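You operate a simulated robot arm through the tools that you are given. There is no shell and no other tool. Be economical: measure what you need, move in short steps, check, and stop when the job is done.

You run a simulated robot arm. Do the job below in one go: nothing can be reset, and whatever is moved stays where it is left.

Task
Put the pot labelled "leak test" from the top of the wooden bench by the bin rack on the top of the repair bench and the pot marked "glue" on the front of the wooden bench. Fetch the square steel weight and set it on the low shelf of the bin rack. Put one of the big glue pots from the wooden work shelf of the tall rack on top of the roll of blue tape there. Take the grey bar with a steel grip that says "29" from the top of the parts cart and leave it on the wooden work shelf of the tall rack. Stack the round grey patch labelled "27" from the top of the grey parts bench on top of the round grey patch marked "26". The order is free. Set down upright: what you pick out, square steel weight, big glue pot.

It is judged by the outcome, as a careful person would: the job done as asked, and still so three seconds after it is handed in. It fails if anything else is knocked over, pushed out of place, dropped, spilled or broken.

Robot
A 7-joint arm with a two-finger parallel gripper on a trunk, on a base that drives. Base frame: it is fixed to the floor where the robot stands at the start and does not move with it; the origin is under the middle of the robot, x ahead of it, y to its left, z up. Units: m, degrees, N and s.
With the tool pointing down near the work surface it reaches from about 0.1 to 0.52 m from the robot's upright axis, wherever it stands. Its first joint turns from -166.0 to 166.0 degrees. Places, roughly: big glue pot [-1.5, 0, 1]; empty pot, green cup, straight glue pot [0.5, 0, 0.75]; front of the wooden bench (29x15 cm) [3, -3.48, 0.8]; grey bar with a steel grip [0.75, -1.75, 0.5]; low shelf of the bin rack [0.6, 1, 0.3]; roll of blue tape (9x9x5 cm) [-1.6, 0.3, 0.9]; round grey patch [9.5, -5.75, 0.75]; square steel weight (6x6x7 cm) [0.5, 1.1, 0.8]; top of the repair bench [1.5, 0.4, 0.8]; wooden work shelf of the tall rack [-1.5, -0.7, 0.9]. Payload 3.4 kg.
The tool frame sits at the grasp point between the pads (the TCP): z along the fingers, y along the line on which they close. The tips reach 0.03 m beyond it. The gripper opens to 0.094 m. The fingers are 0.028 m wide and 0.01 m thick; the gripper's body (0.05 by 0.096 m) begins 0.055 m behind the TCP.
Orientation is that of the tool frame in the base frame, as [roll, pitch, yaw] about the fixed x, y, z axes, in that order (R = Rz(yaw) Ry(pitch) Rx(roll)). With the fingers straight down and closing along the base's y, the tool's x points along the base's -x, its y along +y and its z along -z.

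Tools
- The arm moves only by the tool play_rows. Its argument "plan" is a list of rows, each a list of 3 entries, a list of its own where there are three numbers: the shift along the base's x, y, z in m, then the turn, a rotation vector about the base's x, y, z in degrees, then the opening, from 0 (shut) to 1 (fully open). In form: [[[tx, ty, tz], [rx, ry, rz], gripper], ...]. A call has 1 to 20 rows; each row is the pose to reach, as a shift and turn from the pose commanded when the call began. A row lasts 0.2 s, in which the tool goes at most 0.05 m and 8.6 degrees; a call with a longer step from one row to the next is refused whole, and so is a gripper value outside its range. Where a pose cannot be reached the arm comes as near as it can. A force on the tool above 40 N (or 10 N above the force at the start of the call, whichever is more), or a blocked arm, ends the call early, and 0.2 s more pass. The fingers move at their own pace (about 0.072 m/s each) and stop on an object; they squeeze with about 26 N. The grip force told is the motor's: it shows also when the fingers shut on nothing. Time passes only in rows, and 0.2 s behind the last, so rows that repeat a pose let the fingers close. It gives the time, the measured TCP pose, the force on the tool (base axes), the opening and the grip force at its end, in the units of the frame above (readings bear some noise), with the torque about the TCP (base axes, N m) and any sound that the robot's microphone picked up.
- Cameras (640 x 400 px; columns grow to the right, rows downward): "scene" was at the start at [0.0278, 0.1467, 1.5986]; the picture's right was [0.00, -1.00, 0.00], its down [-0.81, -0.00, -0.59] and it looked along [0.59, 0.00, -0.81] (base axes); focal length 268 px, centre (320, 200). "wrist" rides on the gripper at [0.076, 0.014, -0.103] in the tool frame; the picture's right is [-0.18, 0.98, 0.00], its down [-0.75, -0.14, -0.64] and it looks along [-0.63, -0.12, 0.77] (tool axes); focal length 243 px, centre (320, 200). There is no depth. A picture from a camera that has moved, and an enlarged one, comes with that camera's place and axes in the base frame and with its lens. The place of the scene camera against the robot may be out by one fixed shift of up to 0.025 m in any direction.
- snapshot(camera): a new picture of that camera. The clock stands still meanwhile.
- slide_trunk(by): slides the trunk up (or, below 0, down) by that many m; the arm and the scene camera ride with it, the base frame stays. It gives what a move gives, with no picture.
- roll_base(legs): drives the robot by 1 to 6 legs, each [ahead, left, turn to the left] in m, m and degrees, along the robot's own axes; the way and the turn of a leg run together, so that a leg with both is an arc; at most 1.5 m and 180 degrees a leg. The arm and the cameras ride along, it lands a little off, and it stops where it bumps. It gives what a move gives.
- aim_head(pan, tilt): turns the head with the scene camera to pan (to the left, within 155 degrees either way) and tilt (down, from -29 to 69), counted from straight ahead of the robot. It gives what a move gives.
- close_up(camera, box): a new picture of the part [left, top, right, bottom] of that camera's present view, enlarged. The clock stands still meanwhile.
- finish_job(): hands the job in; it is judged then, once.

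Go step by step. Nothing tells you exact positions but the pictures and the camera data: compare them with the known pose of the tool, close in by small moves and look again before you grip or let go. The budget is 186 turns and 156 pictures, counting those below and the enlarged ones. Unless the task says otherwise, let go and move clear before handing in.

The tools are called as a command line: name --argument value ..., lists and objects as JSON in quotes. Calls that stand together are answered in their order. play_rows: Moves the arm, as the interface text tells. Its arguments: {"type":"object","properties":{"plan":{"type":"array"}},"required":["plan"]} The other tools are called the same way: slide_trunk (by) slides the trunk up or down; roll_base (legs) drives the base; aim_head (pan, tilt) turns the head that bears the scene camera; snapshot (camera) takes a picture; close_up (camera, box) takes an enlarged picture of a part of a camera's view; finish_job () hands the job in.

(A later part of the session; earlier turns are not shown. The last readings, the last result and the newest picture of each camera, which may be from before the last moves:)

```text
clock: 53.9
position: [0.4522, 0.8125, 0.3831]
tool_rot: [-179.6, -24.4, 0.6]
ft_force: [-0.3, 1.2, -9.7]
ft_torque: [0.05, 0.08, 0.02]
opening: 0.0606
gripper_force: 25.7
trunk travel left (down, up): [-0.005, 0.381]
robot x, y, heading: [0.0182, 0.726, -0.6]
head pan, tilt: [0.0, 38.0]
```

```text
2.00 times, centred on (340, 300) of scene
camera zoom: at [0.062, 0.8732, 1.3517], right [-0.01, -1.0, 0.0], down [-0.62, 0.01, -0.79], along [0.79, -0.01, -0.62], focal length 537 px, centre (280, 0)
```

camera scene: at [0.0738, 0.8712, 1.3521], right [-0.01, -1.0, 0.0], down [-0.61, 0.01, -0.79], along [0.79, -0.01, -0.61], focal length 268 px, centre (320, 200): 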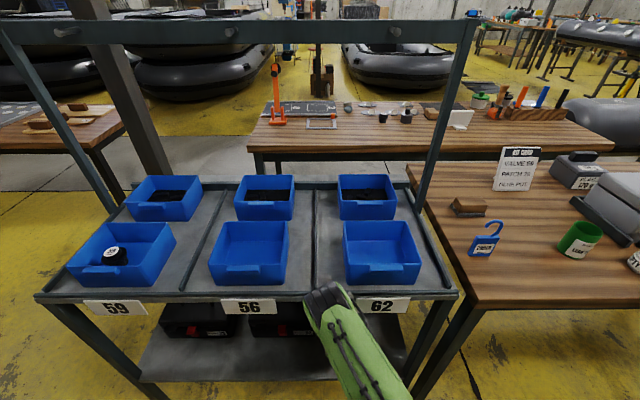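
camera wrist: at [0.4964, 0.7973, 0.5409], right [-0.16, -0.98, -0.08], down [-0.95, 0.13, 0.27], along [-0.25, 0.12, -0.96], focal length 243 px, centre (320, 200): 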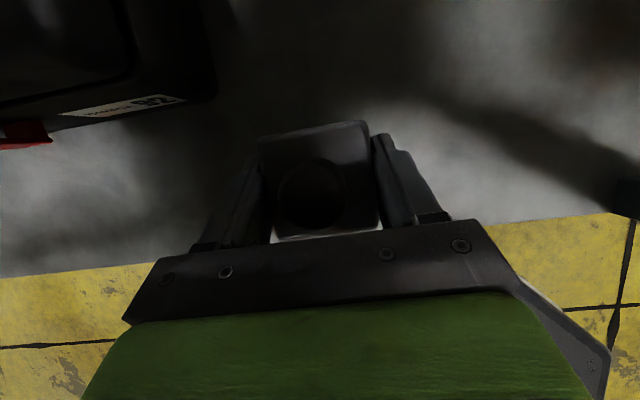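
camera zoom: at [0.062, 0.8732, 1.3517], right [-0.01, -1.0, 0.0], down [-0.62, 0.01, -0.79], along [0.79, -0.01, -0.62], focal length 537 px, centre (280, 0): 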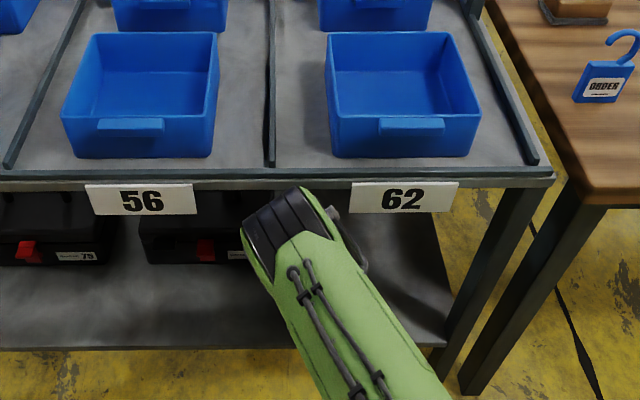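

Elbow is clear. Continue lowering until contact.

play_rows --plan '[[[0, 0, -0.01], [0, 0, 0], 0.3], [[0, 0, -0.02], [0, 0, 0], 0.3], [[0, 0, -0.03], [0, 0, 0], 0.3]]'

snapshot --camera "wrist"

```text
clock: 54.5
position: [0.4561, 0.8138, 0.3733]
tool_rot: [-180.0, -25.2, 0.6]
ft_force: [-12.6, 0.8, 25.2]
ft_torque: [-0.71, 0.07, -0.4]
opening: 0.0604
gripper_force: 26.3
trunk travel left (down, up): [-0.005, 0.381]
robot x, y, heading: [0.0172, 0.727, -0.4]
head pan, tilt: [0.0, 38.0]
stopped in row 2: the force on the tool passed its limit at 63 N (the readings are from after the stop); the commanded pose is now the measured one
```

```text
118 pictures are left
camera wrist: at [0.4821, 0.7986, 0.4988], right [-0.16, -0.98, -0.08], down [-0.96, 0.13, 0.26], along [-0.25, 0.12, -0.96], focal length 243 px, centre (320, 200)
```

wrist: 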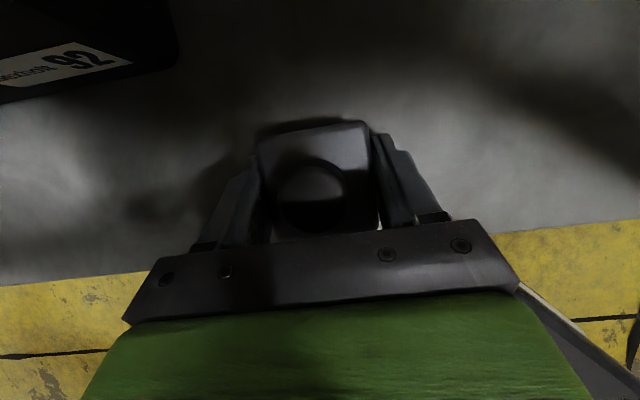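

Contact: the weight rests on the shelf, about 3 cm in from its edge. Ease up slightly, open, then back the base straight out.

play_rows --plan '[[[0, 0, 0.001], [0, 0, 0], 0.3], [[0, 0, 0.002], [0, 0, 0], 0.7], [[0, 0, 0.002], [0, 0, 0], 0.95], [[0, 0, 0.002], [0, 0, 0], 0.95]]'

snapshot --camera "wrist"

```text
clock: 55.5
position: [0.4554, 0.8126, 0.3732]
tool_rot: [-179.7, -25.1, 0.6]
ft_force: [-4.1, 10.8, 13.9]
ft_torque: [-0.25, 0.13, -0.2]
opening: 0.0834
gripper_force: 0.1
trunk travel left (down, up): [-0.005, 0.381]
robot x, y, heading: [0.019, 0.7254, -0.4]
head pan, tilt: [0.0, 38.0]
```

```text
117 pictures are left
camera wrist: at [0.4829, 0.7993, 0.4989], right [-0.15, -0.98, -0.08], down [-0.96, 0.13, 0.26], along [-0.25, 0.12, -0.96], focal length 243 px, centre (320, 200)
```

wrist: 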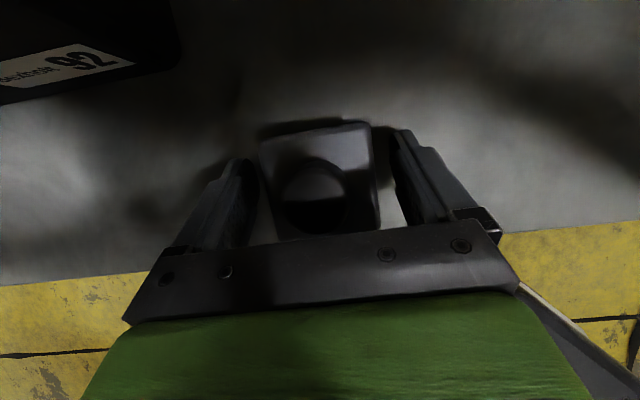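

Released; some residual force from fingertips. Raise 1 cm and back out.

play_rows --plan '[[[-0.002, 0, 0.005], [0, 0, 0], 0.95], [[-0.004, 0, 0.01], [0, 0, 0], 0.95], [[-0.004, 0, 0.01], [0, 0, 0], 0.95]]'

snapshot --camera "wrist"

```text
clock: 56.2
position: [0.4515, 0.812, 0.3833]
tool_rot: [-179.9, -24.8, 0.6]
ft_force: [-0.3, 0.5, 0.0]
ft_torque: [-0.02, 0.02, -0.01]
opening: 0.0893
gripper_force: 0.0
trunk travel left (down, up): [-0.005, 0.381]
robot x, y, heading: [0.0206, 0.7276, -0.5]
head pan, tilt: [0.0, 38.0]
```

```text
116 pictures are left
camera wrist: at [0.4787, 0.7979, 0.5087], right [-0.16, -0.98, -0.08], down [-0.96, 0.13, 0.26], along [-0.25, 0.12, -0.96], focal length 243 px, centre (320, 200)
```

wrist: 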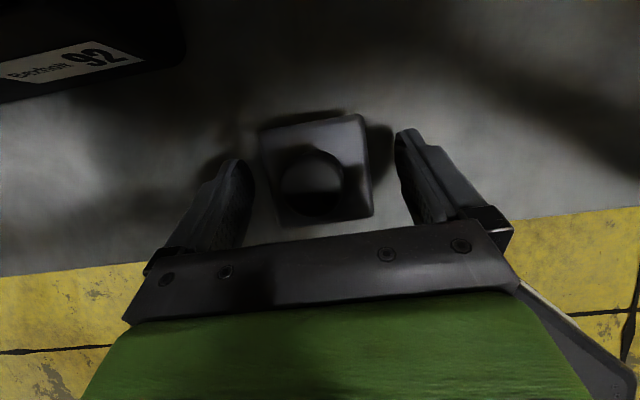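

The weight stands on the shelf. Back out, raise the trunk, and verify.

roll_base --legs '[[-0.4, 0, 0]]'

slide_trunk --by 0.3

aim_head --pan 0 --tilt 40

snapshot --camera "scene"

roll_base --legs '[[0, -1.2, 0], [0, -0.9, 0]]'

aim_head --pan -15 --tilt 38

snapshot --camera "scene"

```text
clock: 58.8
position: [0.0468, 0.814, 0.3829]
tool_rot: [-179.8, -25.0, 0.4]
ft_force: [-0.7, -0.3, 0.0]
ft_torque: [-0.01, -0.01, 0.02]
opening: 0.089
gripper_force: 0.1
trunk travel left (down, up): [-0.005, 0.381]
robot x, y, heading: [-0.3847, 0.7323, -0.6]
head pan, tilt: [0.0, 38.0]
```

```text
clock: 61.8
position: [0.0469, 0.8141, 0.6825]
tool_rot: [-179.8, -24.9, 0.3]
ft_force: [-0.5, 0.4, -0.6]
ft_torque: [-0.05, -0.01, 0.01]
opening: 0.0894
gripper_force: 0.0
trunk travel left (down, up): [-0.305, 0.081]
robot x, y, heading: [-0.3842, 0.7294, -0.7]
head pan, tilt: [0.0, 38.0]
```

```text
clock: 62.4
position: [0.0468, 0.8139, 0.6823]
tool_rot: [-179.8, -25.0, 0.3]
ft_force: [0.7, -0.3, 0.2]
ft_torque: [0.01, 0.01, 0.03]
opening: 0.0892
gripper_force: 0.0
trunk travel left (down, up): [-0.305, 0.081]
robot x, y, heading: [-0.3865, 0.7312, -0.8]
head pan, tilt: [0.0, 40.0]
```

```text
115 pictures are left
camera scene: at [-0.3444, 0.8775, 1.6482], right [-0.01, -1.0, 0.0], down [-0.64, 0.01, -0.77], along [0.77, -0.01, -0.64], focal length 268 px, centre (320, 200)
```

scene: 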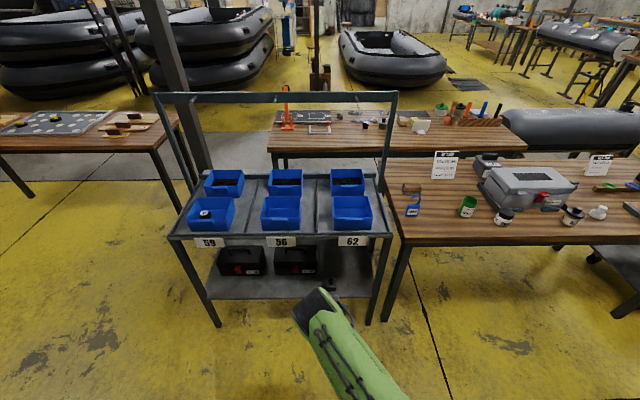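

```text
clock: 72.8
position: [0.0166, -1.2857, 0.6834]
tool_rot: [-179.8, -24.9, 0.3]
ft_force: [0.6, -1.1, -0.4]
ft_torque: [0.01, 0.01, 0.05]
opening: 0.0891
gripper_force: 0.0
trunk travel left (down, up): [-0.305, 0.081]
robot x, y, heading: [-0.4164, -1.368, -0.5]
head pan, tilt: [0.0, 40.0]
```

```text
clock: 73.6
position: [0.017, -1.2852, 0.6822]
tool_rot: [-179.8, -24.8, 0.4]
ft_force: [-0.5, 0.4, 0.2]
ft_torque: [-0.04, 0.03, 0.02]
opening: 0.0894
gripper_force: 0.1
trunk travel left (down, up): [-0.305, 0.081]
robot x, y, heading: [-0.4166, -1.3705, -0.6]
head pan, tilt: [-15.0, 38.0]
```

```text
114 pictures are left
camera scene: at [-0.377, -1.2444, 1.6511], right [-0.27, -0.96, 0.0], down [-0.59, 0.17, -0.79], along [0.76, -0.21, -0.62], focal length 268 px, centre (320, 200)
```

scene: 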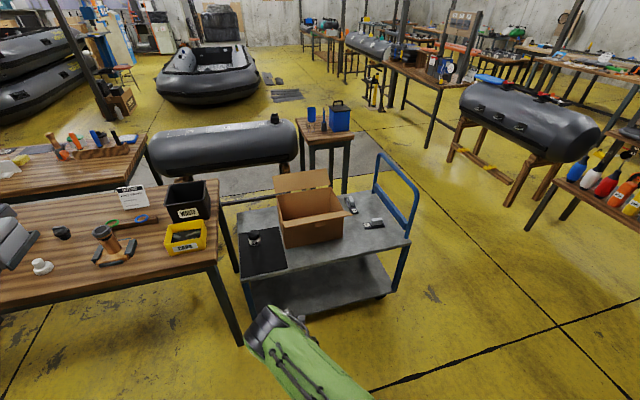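

The weight is on the shelf. The cart is ahead-right; zoom on its contents.

close_up --camera "scene" --box '[230, 170, 430, 295]'

```text
3.20 times, centred on (330, 232) of scene
camera zoom: at [-0.377, -1.2444, 1.6511], right [-0.27, -0.96, 0.0], down [-0.59, 0.17, -0.79], along [0.76, -0.21, -0.62], focal length 859 px, centre (288, 96)
```

zoom: 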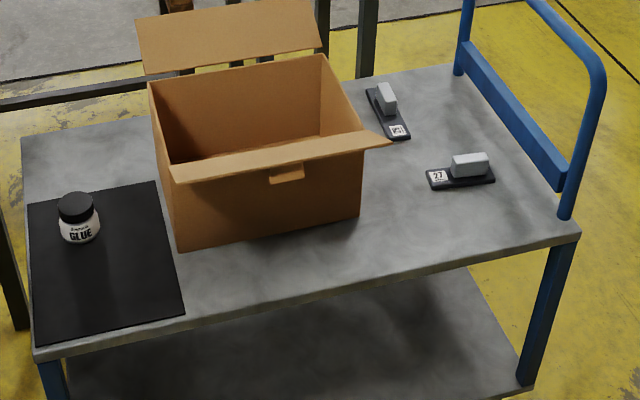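

There are two bars near the handle: the front one reads 27, so the rear one is likely 29. I'll drive round to the cart's far right side, looking on the way.

close_up --camera "scene" --box '[335, 185, 395, 235]'

roll_base --legs '[[0, -1.3, 0], [1.4, 0, 0]]'

aim_head --pan 45 --tilt 45

snapshot --camera "scene"

```text
8.00 times, centred on (365, 210) of scene
camera zoom: at [-0.377, -1.2444, 1.6511], right [-0.27, -0.96, 0.0], down [-0.59, 0.17, -0.79], along [0.76, -0.21, -0.62], focal length 2148 px, centre (-40, 120)
```

zoom: 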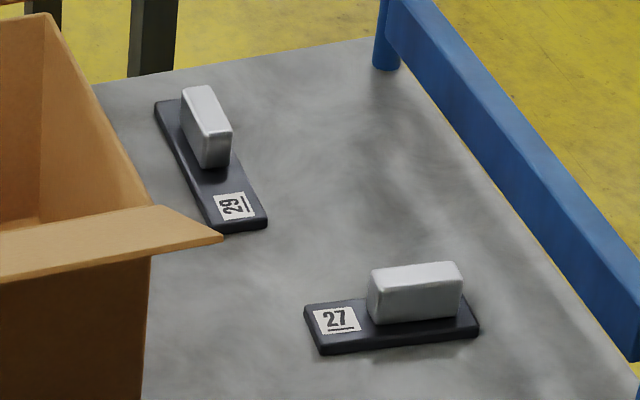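

```text
clock: 86.7
position: [1.3915, -2.614, 0.682]
tool_rot: [-179.8, -24.8, 0.0]
ft_force: [-0.1, 0.2, 0.6]
ft_torque: [0.0, 0.02, -0.02]
opening: 0.0893
gripper_force: 0.0
trunk travel left (down, up): [-0.305, 0.081]
robot x, y, heading: [0.9584, -2.6964, -1.4]
head pan, tilt: [-15.0, 38.0]
```

```text
clock: 88.0
position: [1.3924, -2.6145, 0.683]
tool_rot: [-179.9, -24.9, 0.0]
ft_force: [0.1, -1.1, 0.5]
ft_torque: [-0.02, 0.0, -0.02]
opening: 0.089
gripper_force: 0.0
trunk travel left (down, up): [-0.305, 0.081]
robot x, y, heading: [0.9613, -2.6962, -1.2]
head pan, tilt: [45.0, 45.0]
```

```text
111 pictures are left
camera scene: at [0.9748, -2.4915, 1.6409], right [0.69, -0.72, 0.0], down [-0.51, -0.49, -0.71], along [0.51, 0.49, -0.71], focal length 268 px, centre (320, 200)
```

scene: 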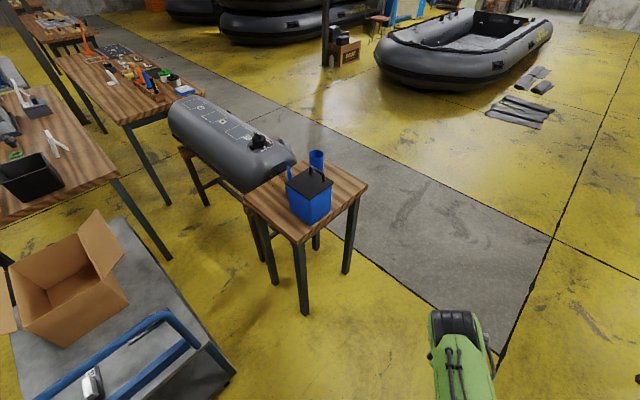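

The rear bar is confirmed as 29. I'll raise the arm, and move nearer the cart's back-right corner facing diagonally for a better look.

play_rows --plan '[[[0, 0, 0.05], [0, 0, 0], 0.9], [[0, 0, 0.1], [0, 0, 0], 0.9], [[0, 0, 0.15], [0, 0, 0], 0.9], [[0, 0, 0.2], [0, 0, 0], 0.9], [[0, 0, 0.25], [0, 0, 0], 0.9], [[0, 0, 0.3], [0, 0, 0], 0.9], [[0, 0, 0.34], [0, 0, 0], 0.9]]'

roll_base --legs '[[0.2, 0, 0], [0, 0, 46]]'

aim_head --pan 75 --tilt 52

snapshot --camera "scene"

```text
clock: 89.6
position: [1.3916, -2.6149, 1.0234]
tool_rot: [-179.8, -24.9, 0.0]
ft_force: [-1.0, -0.4, -0.4]
ft_torque: [0.04, 0.0, -0.03]
opening: 0.0846
gripper_force: 0.0
trunk travel left (down, up): [-0.305, 0.081]
robot x, y, heading: [0.9583, -2.6974, -1.0]
head pan, tilt: [45.0, 45.0]
```

```text
clock: 93.3
position: [1.4011, -2.3309, 1.0232]
tool_rot: [-179.8, -24.9, 46.1]
ft_force: [0.4, 0.5, 0.2]
ft_torque: [0.0, 0.04, -0.05]
opening: 0.0846
gripper_force: 0.1
trunk travel left (down, up): [-0.305, 0.081]
robot x, y, heading: [1.1576, -2.6994, 45.2]
head pan, tilt: [45.0, 45.0]
```

```text
clock: 94.2
position: [1.4026, -2.3287, 1.0239]
tool_rot: [-179.9, -24.9, 46.0]
ft_force: [-0.4, 0.2, 0.3]
ft_torque: [-0.01, 0.02, -0.01]
opening: 0.0846
gripper_force: 0.1
trunk travel left (down, up): [-0.305, 0.081]
robot x, y, heading: [1.1591, -2.6984, 45.1]
head pan, tilt: [75.0, 52.0]
```

```text
110 pictures are left
camera scene: at [0.9842, -2.5743, 1.6313], right [0.87, 0.5, 0.0], down [0.39, -0.68, -0.62], along [-0.31, 0.53, -0.79], focal length 268 px, centre (320, 200)
```

scene: 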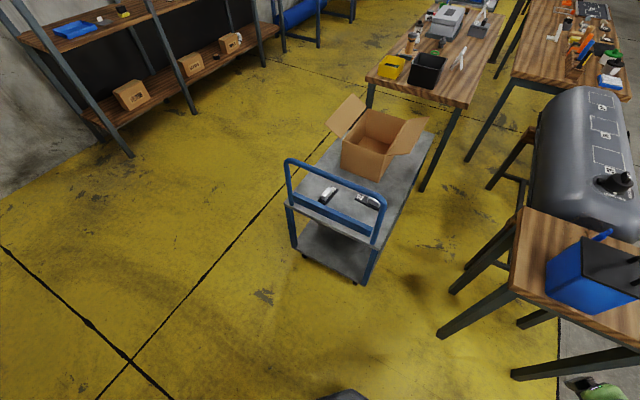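

Better view: cart's back edge x≈0.91, south edge y≈-1.97, bar 29 around [0.80, -1.78] lying along x. I'll swing the arm to the left (toward the cart side) before moving in.

play_rows --plan '[[[-0.0413, 0.0242, 0], [0, 0, 6.2], 0.9], [[-0.0849, 0.0438, 0], [0, 0, 12.4], 0.9], [[-0.1304, 0.0586, 0], [0, 0, 18.6], 0.9], [[-0.1773, 0.0684, 0], [0, 0, 24.8], 0.9], [[-0.2248, 0.073, 0], [0, 0, 31], 0.9], [[-0.2728, 0.0724, 0], [0, 0, 37.2], 0.9], [[-0.3202, 0.0668, 0], [0, 0, 43.4], 0.9], [[-0.3669, 0.0559, 0], [0, 0, 44], 0.9], [[-0.412, 0.0402, 0], [0, 0, 44], 0.9], [[-0.4552, 0.0196, 0], [0, 0, 44], 0.9]]'

roll_base --legs '[[0.28, 0.3, 0]]'

snapshot --camera "scene"

snapshot --camera "wrist"

```text
clock: 96.4
position: [0.9407, -2.3083, 1.0241]
tool_rot: [-180.0, -25.0, 90.1]
ft_force: [-0.1, 0.5, -0.1]
ft_torque: [-0.02, -0.02, -0.05]
opening: 0.0847
gripper_force: 0.0
trunk travel left (down, up): [-0.305, 0.081]
robot x, y, heading: [1.1572, -2.699, 45.2]
head pan, tilt: [75.0, 52.0]
```

```text
clock: 99.0
position: [0.9308, -1.9011, 1.0237]
tool_rot: [-179.8, -25.0, 90.2]
ft_force: [0.2, 0.2, -0.4]
ft_torque: [0.0, 0.01, 0.03]
opening: 0.0847
gripper_force: 0.1
trunk travel left (down, up): [-0.305, 0.081]
robot x, y, heading: [1.1482, -2.2925, 45.2]
head pan, tilt: [75.0, 52.0]
```

```text
109 pictures are left
camera scene: at [0.9741, -2.1666, 1.6312], right [0.86, 0.5, 0.0], down [0.4, -0.68, -0.62], along [-0.31, 0.53, -0.79], focal length 268 px, centre (320, 200)
```

scene: 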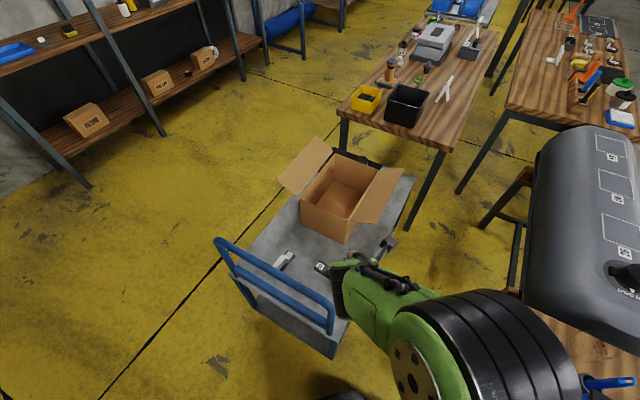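

```text
108 pictures are left
camera wrist: at [0.9472, -1.8751, 1.1489], right [0.98, -0.16, -0.08], down [-0.14, -0.95, 0.27], along [-0.12, -0.25, -0.96], focal length 243 px, centre (320, 200)
```

wrist: 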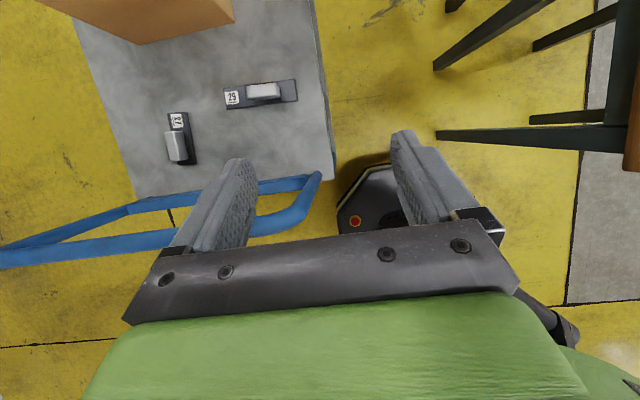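

The bar's block sits near [0.795, -1.762, 0.58]. To stay clear of the cart handle I'll turn the tool to approach from the open back side (tilt toward -x, fingers closing along y).

play_rows --plan '[[[0, 0, 0], [0, 0, 8.2], 0.6], [[0, 0.01, 0], [0, 0, 16.4], 0.6], [[0, 0.02, 0], [0, 0, 24.6], 0.6], [[0, 0.03, 0], [0, 0, 32.8], 0.6], [[0, 0.04, 0], [0, 0, 41], 0.6], [[0, 0.05, 0], [0, 0, 49.2], 0.6], [[0, 0.05, 0], [0, 0, 57.4], 0.6], [[0, 0.05, 0], [0, 0, 65.6], 0.6], [[0, 0.05, 0], [0, 0, 73.8], 0.6], [[0, 0.05, 0], [0, 0, 82], 0.6], [[0, 0.05, 0], [0, 0, 90], 0.6]]'

roll_base --legs '[[0, 0.085, 0]]'

snapshot --camera "scene"

snapshot --camera "wrist"

```text
clock: 100.2
position: [0.9068, -1.9005, 0.9277]
tool_rot: [-163.4, -17.9, 121.4]
ft_force: [0.9, 0.9, -0.1]
ft_torque: [0.0, -0.02, 0.02]
opening: 0.0564
gripper_force: 0.0
out of reach, approached as far as the arm can: row 3, 4, 6
trunk travel left (down, up): [-0.305, 0.081]
robot x, y, heading: [1.1487, -2.2917, 45.1]
head pan, tilt: [75.0, 52.0]
stopped in row 6: the arm was blocked; the commanded pose is now the measured one
```

```text
clock: 101.3
position: [0.8454, -1.8417, 0.926]
tool_rot: [-163.5, -17.8, 121.5]
ft_force: [-0.7, 0.6, -0.8]
ft_torque: [-0.01, 0.01, -0.04]
opening: 0.0563
gripper_force: 0.1
trunk travel left (down, up): [-0.305, 0.081]
robot x, y, heading: [1.0894, -2.232, 45.1]
head pan, tilt: [75.0, 52.0]
```

```text
107 pictures are left
camera scene: at [0.9136, -2.1069, 1.631], right [0.87, 0.5, 0.0], down [0.39, -0.68, -0.61], along [-0.31, 0.53, -0.79], focal length 268 px, centre (320, 200)
```

scene: 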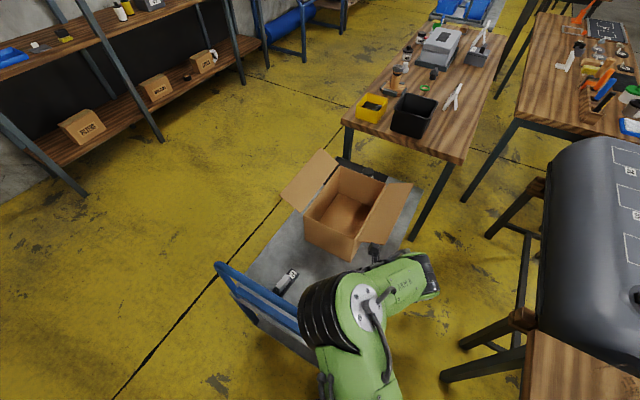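

```text
106 pictures are left
camera wrist: at [0.8606, -1.7827, 1.0403], right [0.85, 0.42, -0.32], down [0.52, -0.76, 0.39], along [-0.08, -0.5, -0.86], focal length 243 px, centre (320, 200)
```

wrist: 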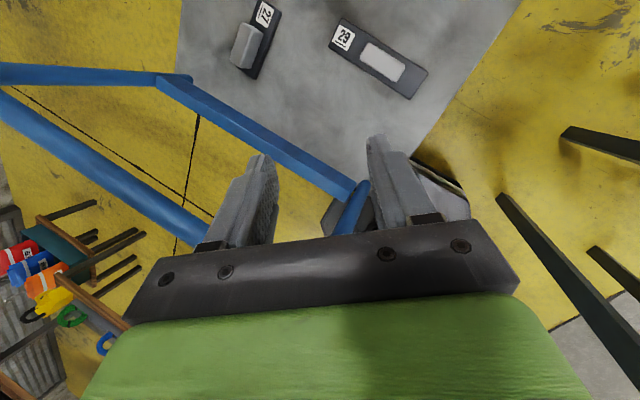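

The wrist ran into a joint limit. I'll rise, step away from the handle, and rotate the wrist the other way (toward yaw 0), which should have more joint range.

play_rows --plan '[[[0, 0, 0.045], [0, 0, 0], 0.6], [[0, 0, 0.09], [0, 0, 0], 0.6], [[0.01, 0, 0.13], [0, 0, 0], 0.6], [[0.04, 0, 0.15], [0, 0, 0], 0.6], [[0.06, 0, 0.15], [0, 0, -8], 0.6], [[0.07, 0, 0.15], [0, 0, -16], 0.6], [[0.07, 0, 0.15], [0, 0, -24], 0.6], [[0.07, 0, 0.15], [0, 0, -32], 0.6]]'

snapshot --camera "scene"

```text
clock: 103.3
position: [0.9452, -1.8318, 1.0727]
tool_rot: [-164.1, -17.6, 85.6]
ft_force: [0.7, 0.2, -0.2]
ft_torque: [0.0, -0.02, -0.01]
opening: 0.0564
gripper_force: 0.1
trunk travel left (down, up): [-0.305, 0.081]
robot x, y, heading: [1.0859, -2.2331, 45.2]
head pan, tilt: [75.0, 52.0]
stopped in row 8: the arm was blocked; the commanded pose is now the measured one
```

```text
105 pictures are left
camera scene: at [0.915, -2.1076, 1.6313], right [0.87, 0.5, 0.0], down [0.39, -0.68, -0.62], along [-0.31, 0.53, -0.79], focal length 268 px, centre (320, 200)
```

scene: 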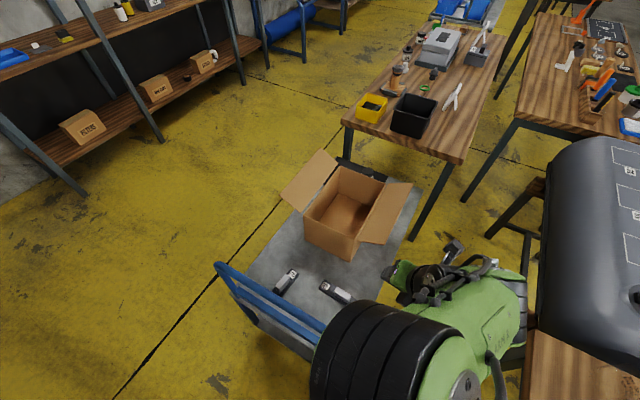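

The elbow is swinging awkwardly. I'll reverse away from the tight corner, untangle the arm in open space, then approach the cart straight from the south facing north.

roll_base --legs '[[-0.5, -0.05, 0]]'

aim_head --pan 45 --tilt 50

snapshot --camera "scene"

```text
clock: 106.2
position: [0.6285, -2.2174, 1.0743]
tool_rot: [-164.2, -17.6, 85.6]
ft_force: [0.4, 0.1, -0.5]
ft_torque: [-0.01, 0.02, 0.0]
opening: 0.0566
gripper_force: 0.0
trunk travel left (down, up): [-0.305, 0.081]
robot x, y, heading: [0.7737, -2.6206, 44.8]
head pan, tilt: [75.0, 52.0]
```

```text
clock: 107.2
position: [0.6298, -2.2172, 1.0729]
tool_rot: [-164.1, -17.6, 85.5]
ft_force: [-0.5, -0.1, -0.2]
ft_torque: [0.03, 0.0, -0.01]
opening: 0.0564
gripper_force: 0.0
trunk travel left (down, up): [-0.305, 0.081]
robot x, y, heading: [0.7683, -2.6184, 44.9]
head pan, tilt: [45.0, 50.0]
```

```text
104 pictures are left
camera scene: at [0.6368, -2.4812, 1.634], right [1.0, 0.0, 0.0], down [0.0, -0.77, -0.64], along [0.0, 0.64, -0.77], focal length 268 px, centre (320, 200)
```

scene: 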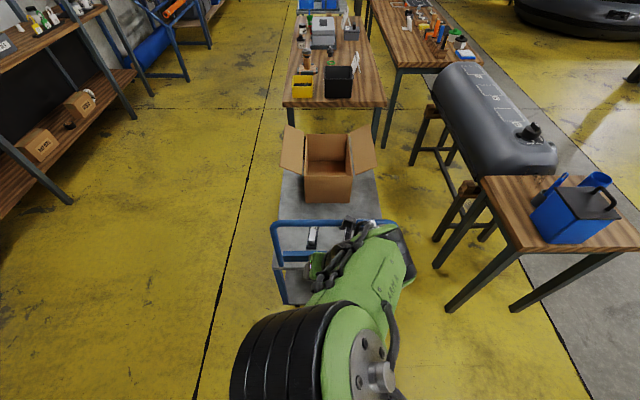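

Now turn to face north (heading 90°).

roll_base --legs '[[0, 0, 45]]'

```text
clock: 109.6
position: [0.3903, -2.4297, 1.0733]
tool_rot: [-164.1, -17.5, 129.6]
ft_force: [0.3, 0.5, -0.5]
ft_torque: [0.0, 0.03, -0.01]
opening: 0.0563
gripper_force: 0.0
trunk travel left (down, up): [-0.305, 0.081]
robot x, y, heading: [0.7722, -2.6149, 88.8]
head pan, tilt: [45.0, 50.0]
```

play_rows --plan '[[[0.023, 0.042, 0], [0, 0, -6.4], 0.9], [[0.051, 0.08, 0], [0, 0, -12.8], 0.9], [[0.083, 0.116, 0], [0, 0, -19.2], 0.9], [[0.118, 0.147, 0], [0, 0, -25.6], 0.9], [[0.157, 0.174, 0], [0, 0, -32], 0.9], [[0.198, 0.197, 0], [0, 0, -39.6], 0.9], [[0.242, 0.215, 0], [0, 0, -39.6], 0.9], [[0.288, 0.228, 0], [0, 0, -39.6], 0.9], [[0.335, 0.236, 0], [0, 0, -39.6], 0.9], [[0.382, 0.239, 0], [0, 0, -39.6], 0.9], [[0.382, 0.239, 0], [0, 0, -39.6], 0.9]]'

aim_head --pan 0 --tilt 50

snapshot --camera "scene"

```text
clock: 112.0
position: [0.765, -2.1766, 1.0781]
tool_rot: [-164.4, -17.4, 90.1]
ft_force: [-1.1, -0.3, -0.3]
ft_torque: [-0.02, -0.03, 0.01]
opening: 0.0848
gripper_force: 0.0
out of reach, approached as far as the arm can: row 10, 11
trunk travel left (down, up): [-0.305, 0.081]
robot x, y, heading: [0.769, -2.6225, 89.1]
head pan, tilt: [45.0, 50.0]
```

```text
clock: 113.1
position: [0.7692, -2.1769, 1.0787]
tool_rot: [-164.2, -17.4, 89.9]
ft_force: [-0.1, 0.1, -0.4]
ft_torque: [-0.01, -0.01, -0.03]
opening: 0.0847
gripper_force: 0.0
trunk travel left (down, up): [-0.305, 0.081]
robot x, y, heading: [0.7727, -2.6198, 88.9]
head pan, tilt: [0.0, 50.0]
```

```text
103 pictures are left
camera scene: at [0.6351, -2.6035, 1.634], right [1.0, -0.02, 0.0], down [-0.01, -0.77, -0.64], along [0.01, 0.64, -0.77], focal length 268 px, centre (320, 200)
```

scene: 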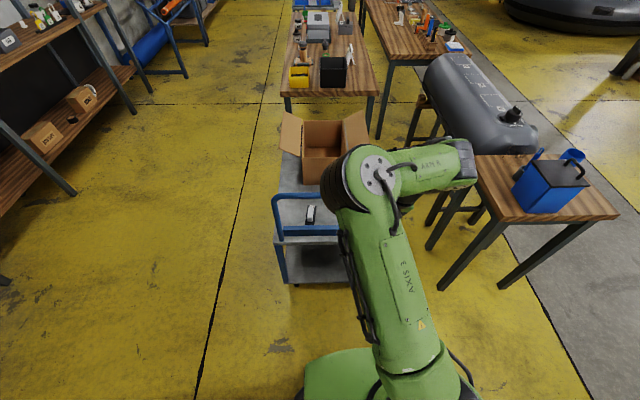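

The elbow is swung to the side. I'll level the tool to vertical and retract a bit to restore a natural posture.

play_rows --plan '[[[0, -0.02, 0], [-5.8, -5.3, -0.8], 0.9], [[0, -0.05, 0], [-11.6, -10.5, -1.6], 0.9], [[0, -0.08, 0.01], [-17.4, -15.8, -2.4], 0.9], [[0, -0.1, 0.02], [-17.4, -15.8, -2.4], 0.9], [[0, -0.1, 0.02], [-17.4, -15.8, -2.4], 0.9]]'

snapshot --camera "scene"

```text
clock: 114.3
position: [0.7678, -2.2754, 1.0986]
tool_rot: [179.9, 0.1, 90.0]
ft_force: [0.0, 0.4, -0.1]
ft_torque: [-0.04, -0.01, -0.04]
opening: 0.0844
gripper_force: 0.0
trunk travel left (down, up): [-0.305, 0.081]
robot x, y, heading: [0.7741, -2.6165, 88.7]
head pan, tilt: [0.0, 50.0]
```

```text
102 pictures are left
camera scene: at [0.6348, -2.6028, 1.6339], right [1.0, -0.02, 0.0], down [-0.01, -0.77, -0.64], along [0.01, 0.64, -0.77], focal length 268 px, centre (320, 200)
```

scene: 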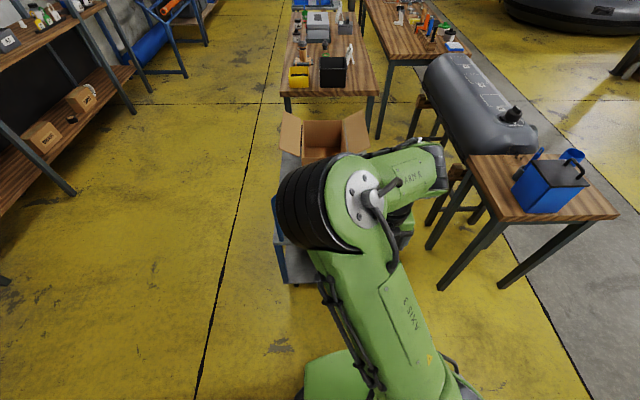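

Usable posture (mirrored elbow). Move forward toward the cart and check.

roll_base --legs '[[0.28, 0, 1]]'

aim_head --pan 0 --tilt 62

snapshot --camera "scene"

snapshot --camera "wrist"

```text
clock: 116.3
position: [0.7665, -1.9949, 1.098]
tool_rot: [180.0, -0.1, 90.8]
ft_force: [-1.0, 0.0, 0.3]
ft_torque: [-0.03, -0.01, -0.01]
opening: 0.0848
gripper_force: 0.1
trunk travel left (down, up): [-0.305, 0.081]
robot x, y, heading: [0.7758, -2.3387, 89.8]
head pan, tilt: [0.0, 50.0]
```

```text
clock: 117.0
position: [0.7659, -1.9958, 1.0989]
tool_rot: [180.0, -0.2, 90.8]
ft_force: [0.4, -0.7, 0.1]
ft_torque: [-0.02, -0.02, 0.0]
opening: 0.0847
gripper_force: 0.1
trunk travel left (down, up): [-0.305, 0.081]
robot x, y, heading: [0.7716, -2.3379, 89.5]
head pan, tilt: [0.0, 62.0]
```

```text
101 pictures are left
camera scene: at [0.6379, -2.3382, 1.6192], right [1.0, 0.0, 0.0], down [0.0, -0.88, -0.47], along [0.0, 0.47, -0.88], focal length 268 px, centre (320, 200)
```

scene: 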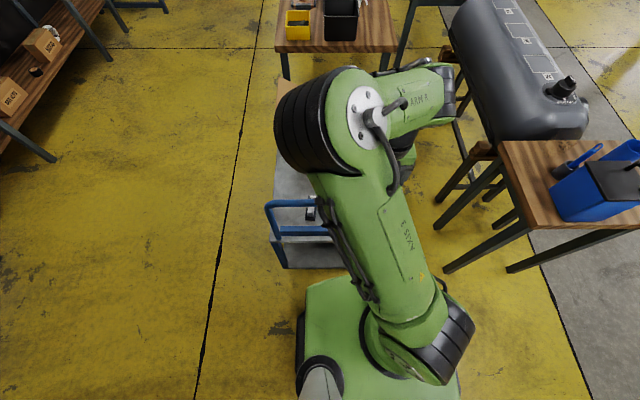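

```text
100 pictures are left
camera wrist: at [0.7795, -1.9193, 1.2016], right [0.99, -0.17, 0.0], down [-0.13, -0.76, 0.64], along [-0.11, -0.63, -0.77], focal length 243 px, centre (320, 200)
```

wrist: 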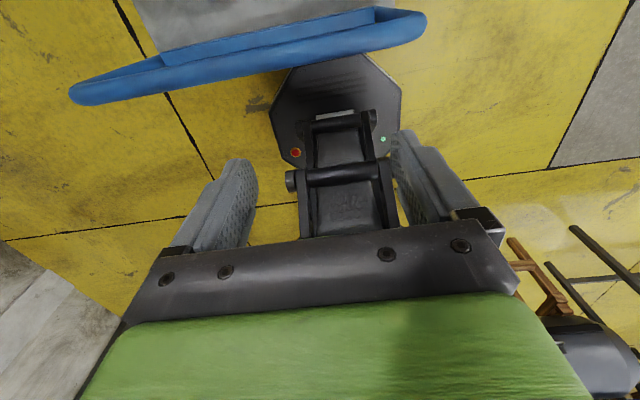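

There's about 10 cm between base and cart. Advance 6.5 cm, then extend the tool over the bar.

roll_base --legs '[[0.065, 0, 0]]'

play_rows --plan '[[[0.01, 0.04, -0.005], [0, 0, 0], 0.8], [[0.02, 0.08, -0.01], [0, 0, 0], 0.8], [[0.025, 0.12, -0.02], [0, 0, 0], 0.8], [[0.03, 0.155, -0.04], [0, 0, 0], 0.8], [[0.03, 0.165, -0.08], [0, 0, 0], 0.8], [[0.03, 0.165, -0.12], [0, 0, 0], 0.8], [[0.03, 0.165, -0.15], [0, 0, 0], 0.8], [[0.03, 0.165, -0.15], [0, 0, 0], 0.8]]'

snapshot --camera "scene"

snapshot --camera "wrist"

```text
clock: 118.0
position: [0.7654, -1.9304, 1.0975]
tool_rot: [179.9, 0.0, 90.7]
ft_force: [-0.5, -0.3, 0.6]
ft_torque: [-0.04, 0.0, 0.0]
opening: 0.0845
gripper_force: 0.0
trunk travel left (down, up): [-0.305, 0.081]
robot x, y, heading: [0.7726, -2.2722, 89.3]
head pan, tilt: [0.0, 62.0]
```

```text
clock: 119.8
position: [0.7963, -1.7667, 0.9483]
tool_rot: [179.9, -0.1, 90.7]
ft_force: [0.8, 0.4, -0.2]
ft_torque: [-0.02, -0.01, 0.01]
opening: 0.0753
gripper_force: 0.0
trunk travel left (down, up): [-0.305, 0.081]
robot x, y, heading: [0.7768, -2.2772, 89.6]
head pan, tilt: [0.0, 62.0]
```

```text
99 pictures are left
camera scene: at [0.6383, -2.2743, 1.6192], right [1.0, 0.0, 0.0], down [0.0, -0.88, -0.47], along [0.0, 0.47, -0.88], focal length 268 px, centre (320, 200)
```

scene: 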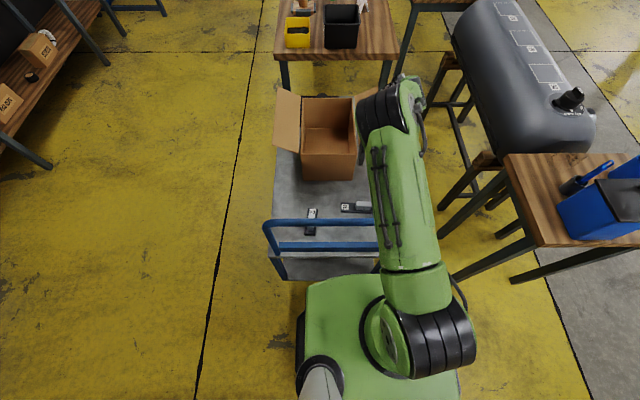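

```text
98 pictures are left
camera wrist: at [0.8104, -1.6895, 1.0521], right [0.99, -0.17, 0.0], down [-0.13, -0.76, 0.64], along [-0.11, -0.63, -0.77], focal length 243 px, centre (320, 200)
```

wrist: 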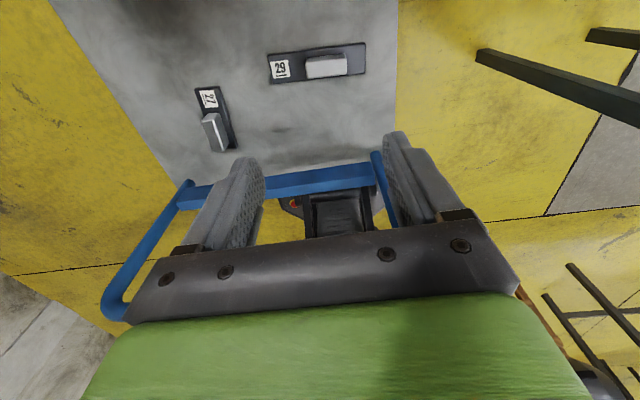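

Block is at [0.807, -1.769], top ≈0.62, aligned with x. Descend partway and check the forearm's clearance over the handle.

play_rows --plan '[[[0.01, 0, -0.05], [0, 0, -0.7], 0.9], [[0.01, -0.001, -0.1], [0, 0, -0.7], 0.9], [[0.01, -0.002, -0.15], [0, 0, -0.7], 0.9], [[0.01, -0.002, -0.2], [0, 0, -0.7], 0.9], [[0.01, -0.002, -0.22], [0, 0, -0.7], 0.9], [[0.01, -0.002, -0.22], [0, 0, -0.7], 0.9]]'

snapshot --camera "scene"

snapshot --camera "wrist"

```text
refused: row 1 steps farther than a row can; nothing moved
```

```text
97 pictures are left
camera scene: at [0.6383, -2.2743, 1.6192], right [1.0, 0.0, 0.0], down [0.0, -0.88, -0.47], along [0.0, 0.47, -0.88], focal length 268 px, centre (320, 200)
```

scene: 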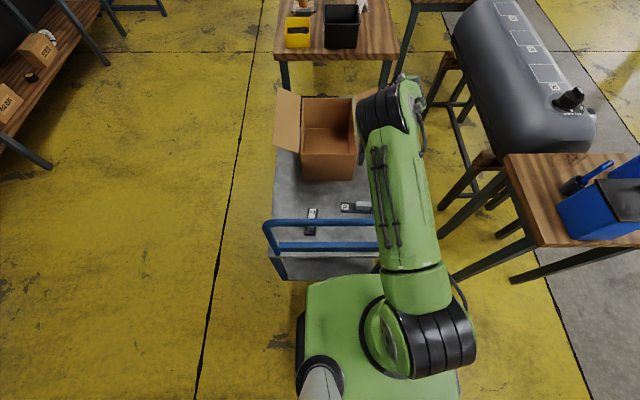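

```text
96 pictures are left
camera wrist: at [0.8104, -1.6895, 1.0521], right [0.99, -0.17, 0.0], down [-0.13, -0.76, 0.64], along [-0.11, -0.63, -0.77], focal length 243 px, centre (320, 200)
```

wrist: 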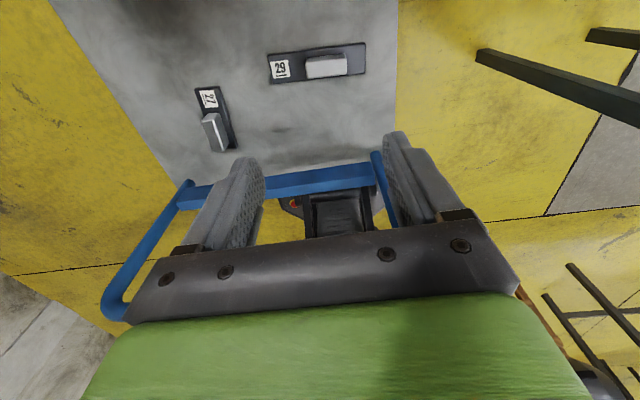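

play_rows --plan '[[[0.01, 0, -0.04], [0, 0, -0.7], 0.9], [[0.01, -0.001, -0.085], [0, 0, -0.7], 0.9], [[0.01, -0.002, -0.13], [0, 0, -0.7], 0.9], [[0.01, -0.002, -0.17], [0, 0, -0.7], 0.9], [[0.01, -0.002, -0.2], [0, 0, -0.7], 0.9], [[0.01, -0.002, -0.2], [0, 0, -0.7], 0.9]]'

snapshot --camera "scene"

snapshot --camera "wrist"

```text
clock: 121.2
position: [0.8052, -1.7692, 0.749]
tool_rot: [179.9, -0.2, 90.1]
ft_force: [0.5, -0.7, 0.4]
ft_torque: [-0.03, 0.03, 0.01]
opening: 0.0847
gripper_force: 0.0
trunk travel left (down, up): [-0.305, 0.081]
robot x, y, heading: [0.7711, -2.2699, 89.8]
head pan, tilt: [0.0, 62.0]
```

```text
95 pictures are left
camera scene: at [0.6382, -2.2742, 1.6192], right [1.0, 0.0, 0.0], down [0.0, -0.88, -0.47], along [0.0, 0.47, -0.88], focal length 268 px, centre (320, 200)
```

scene: 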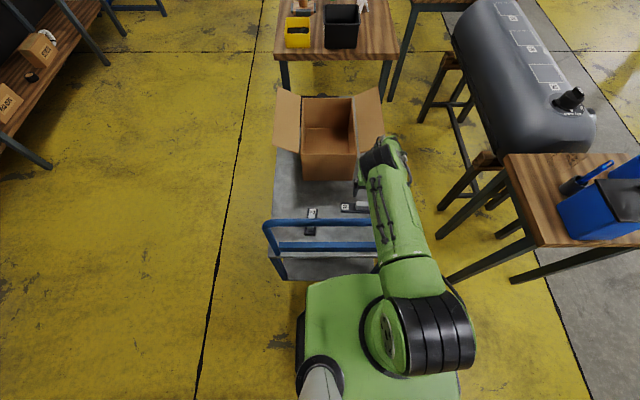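

```text
94 pictures are left
camera wrist: at [0.8202, -1.6928, 0.8516], right [0.98, -0.18, 0.0], down [-0.14, -0.76, 0.64], along [-0.12, -0.63, -0.77], focal length 243 px, centre (320, 200)
```

wrist: 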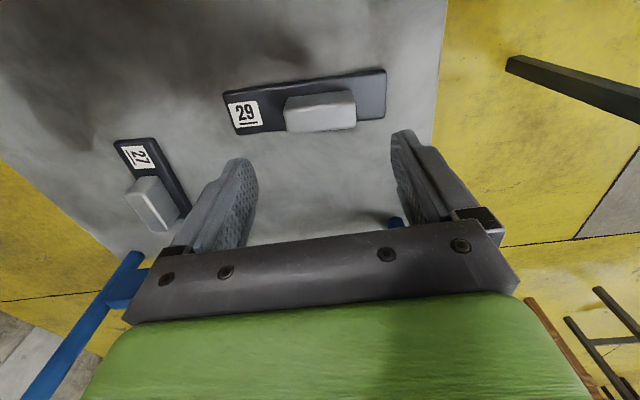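

Aligned. Descend toward the block in small steps.

play_rows --plan '[[[0, 0.003, -0.03], [0, 0, 0], 0.9], [[0, 0.004, -0.06], [0, 0, 0], 0.9], [[0, 0.004, -0.09], [0, 0, 0], 0.9], [[0, 0.004, -0.09], [0, 0, 0], 0.9]]'

snapshot --camera "wrist"

snapshot --camera "scene"

```text
clock: 122.2
position: [0.8075, -1.7694, 0.6602]
tool_rot: [180.0, -0.1, 90.1]
ft_force: [-0.2, 0.0, 0.6]
ft_torque: [-0.02, -0.02, -0.01]
opening: 0.0845
gripper_force: 0.1
out of reach, approached as far as the arm can: row 3, 4
trunk travel left (down, up): [-0.305, 0.081]
robot x, y, heading: [0.7752, -2.2683, 89.6]
head pan, tilt: [0.0, 62.0]
```

```text
93 pictures are left
camera wrist: at [0.8223, -1.6934, 0.7634], right [0.98, -0.18, 0.0], down [-0.14, -0.75, 0.64], along [-0.12, -0.63, -0.77], focal length 243 px, centre (320, 200)
```

wrist: 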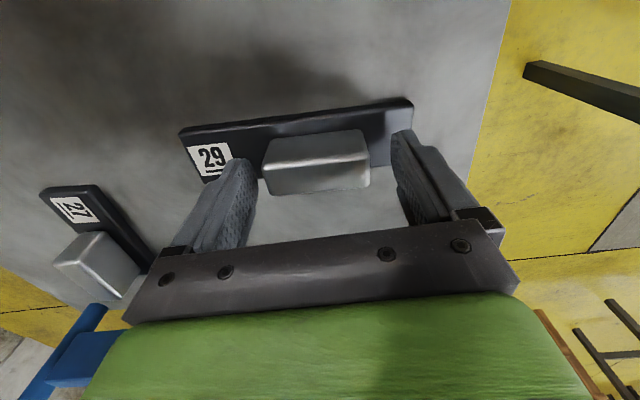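

```text
92 pictures are left
camera scene: at [0.6385, -2.2739, 1.6192], right [1.0, 0.0, 0.0], down [0.0, -0.88, -0.47], along [0.0, 0.47, -0.88], focal length 268 px, centre (320, 200)
```

scene: 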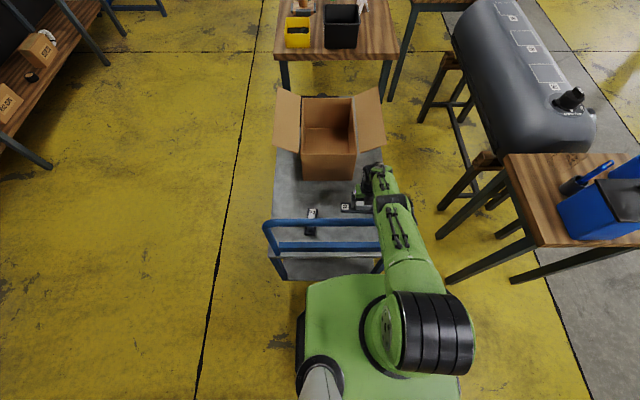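

Arm is at its reach limit at z 0.66. I'll creep forward 1.5 cm and tilt the tool 10° to gain depth.

roll_base --legs '[[0.017, 0, 0]]'

play_rows --plan '[[[-0.002, -0.008, 0], [4, 0, 0], 0.9], [[-0.002, -0.017, 0], [8, 0, 0], 0.9], [[-0.002, -0.018, 0], [12, 0, 0], 0.9], [[-0.002, -0.018, -0.015], [12, 0, 0], 0.9], [[-0.002, -0.018, -0.03], [12, 0, 0], 0.9], [[-0.002, -0.018, -0.04], [12, 0, 0], 0.9], [[-0.002, -0.018, -0.04], [12, 0, 0], 0.9]]'

snapshot --camera "wrist"

```text
clock: 123.2
position: [0.8076, -1.7522, 0.6615]
tool_rot: [179.9, -0.1, 90.0]
ft_force: [0.7, 0.3, -0.4]
ft_torque: [-0.01, -0.01, 0.02]
opening: 0.0846
gripper_force: 0.0
trunk travel left (down, up): [-0.305, 0.081]
robot x, y, heading: [0.7757, -2.259, 89.8]
head pan, tilt: [0.0, 62.0]
stopped in leg 1: the robot was blocked; the commanded pose is now the measured one
```

```text
clock: 123.7
position: [0.7526, -1.7785, 0.6473]
tool_rot: [-173.4, -2.9, 85.8]
ft_force: [0.0, -6.1, 14.8]
ft_torque: [-0.32, -0.72, -0.26]
opening: 0.0846
gripper_force: 0.1
out of reach, approached as far as the arm can: row 1
trunk travel left (down, up): [-0.305, 0.081]
robot x, y, heading: [0.7779, -2.2557, 89.5]
head pan, tilt: [0.0, 62.0]
stopped in row 2: the force on the tool passed its limit at 76 N (the readings are from after the stop); the commanded pose is now the measured one
```

```text
91 pictures are left
camera wrist: at [0.7855, -1.7092, 0.7522], right [0.96, -0.25, -0.12], down [-0.12, -0.78, 0.62], along [-0.25, -0.58, -0.78], focal length 243 px, centre (320, 200)
```

wrist: 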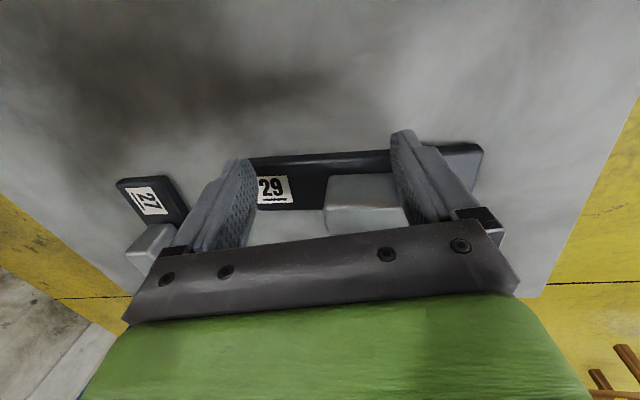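

The arm jumped near its reach limit and a finger touched the block. Lift straight up, back off 2 cm, and inspect.

play_rows --plan '[[[0, 0, 0.03], [0, 0, 0], 0.9], [[0, 0, 0.06], [0, 0, 0], 0.9], [[0.02, 0, 0.09], [-3, 0, 2], 0.9], [[0.05, 0, 0.1], [-6.6, 2.9, 4], 0.9], [[0.05, 0, 0.1], [-6.6, 2.9, 4], 0.9]]'

roll_base --legs '[[-0.012, 0, 0]]'

snapshot --camera "wrist"

snapshot --camera "scene"

```text
clock: 124.9
position: [0.8056, -1.7772, 0.7476]
tool_rot: [-170.6, 3.8, 89.9]
ft_force: [-0.5, 0.2, 0.5]
ft_torque: [-0.02, 0.01, 0.0]
opening: 0.0845
gripper_force: 0.0
trunk travel left (down, up): [-0.305, 0.081]
robot x, y, heading: [0.7749, -2.2561, 89.8]
head pan, tilt: [0.0, 62.0]
```

```text
clock: 125.7
position: [0.8057, -1.7901, 0.7461]
tool_rot: [-170.4, 3.8, 89.8]
ft_force: [0.7, -0.4, 0.0]
ft_torque: [0.01, 0.0, -0.03]
opening: 0.0845
gripper_force: 0.0
trunk travel left (down, up): [-0.305, 0.081]
robot x, y, heading: [0.7712, -2.2711, 89.7]
head pan, tilt: [0.0, 62.0]
```

```text
90 pictures are left
camera wrist: at [0.8375, -1.7066, 0.8413], right [0.97, -0.2, -0.15], down [-0.04, -0.71, 0.7], along [-0.24, -0.68, -0.69], focal length 243 px, centre (320, 200)
```

wrist: 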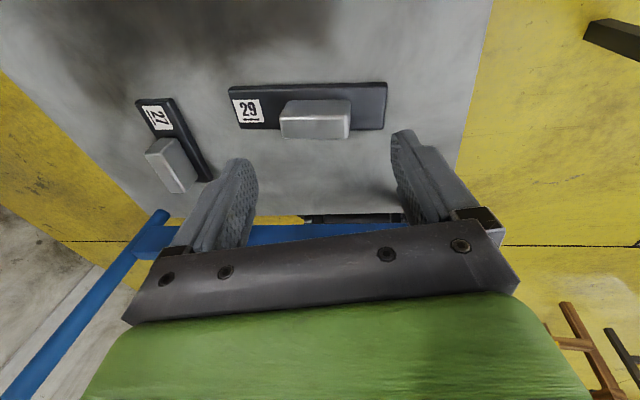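

```text
89 pictures are left
camera scene: at [0.6383, -2.27, 1.6191], right [1.0, 0.0, 0.0], down [0.0, -0.88, -0.47], along [0.0, 0.47, -0.88], focal length 268 px, centre (320, 200)
```

scene: 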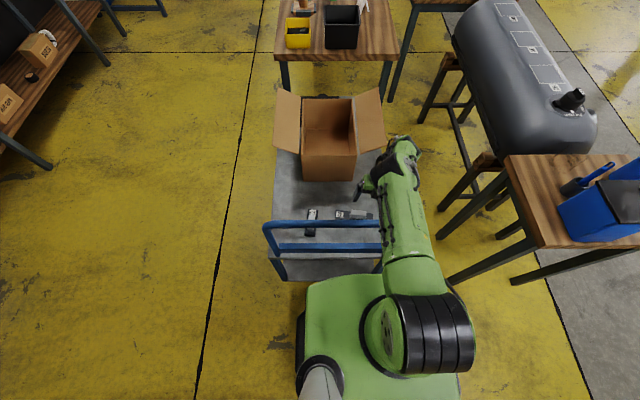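

Bar is still in place. I'll restore a vertical tool, and gain depth by lowering the trunk 6 cm instead.

play_rows --plan '[[[0, 0.01, 0], [1.8, -4.8, 0], 0.9], [[0, 0.022, 0], [3.7, -9.6, 0], 0.9], [[0, 0.022, 0], [3.7, -9.6, 0], 0.9]]'

slide_trunk --by -0.06

snapshot --camera "wrist"

```text
clock: 126.5
position: [0.8061, -1.7673, 0.7457]
tool_rot: [179.8, 0.0, 89.6]
ft_force: [0.4, -0.6, 0.4]
ft_torque: [-0.01, -0.04, 0.02]
opening: 0.0848
gripper_force: 0.0
trunk travel left (down, up): [-0.305, 0.081]
robot x, y, heading: [0.7753, -2.2736, 90.0]
head pan, tilt: [0.0, 62.0]
```

```text
clock: 127.5
position: [0.8051, -1.7669, 0.6867]
tool_rot: [179.8, 0.0, 89.5]
ft_force: [-0.6, -0.1, -0.3]
ft_torque: [-0.02, 0.01, 0.0]
opening: 0.0847
gripper_force: 0.0
trunk travel left (down, up): [-0.245, 0.141]
robot x, y, heading: [0.7759, -2.2673, 89.9]
head pan, tilt: [0.0, 62.0]
```

```text
88 pictures are left
camera wrist: at [0.8214, -1.6911, 0.7895], right [0.98, -0.19, 0.0], down [-0.15, -0.75, 0.64], along [-0.12, -0.63, -0.77], focal length 243 px, centre (320, 200)
```

wrist: 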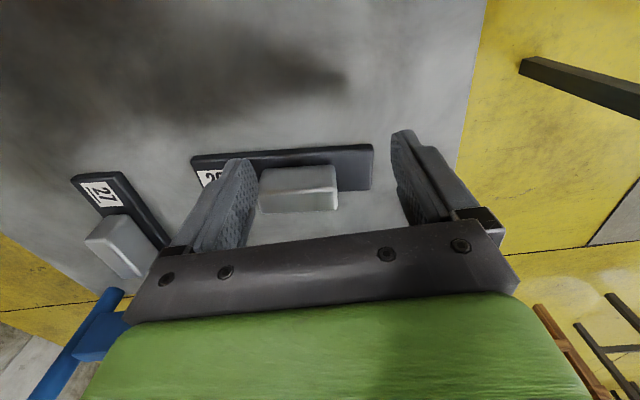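

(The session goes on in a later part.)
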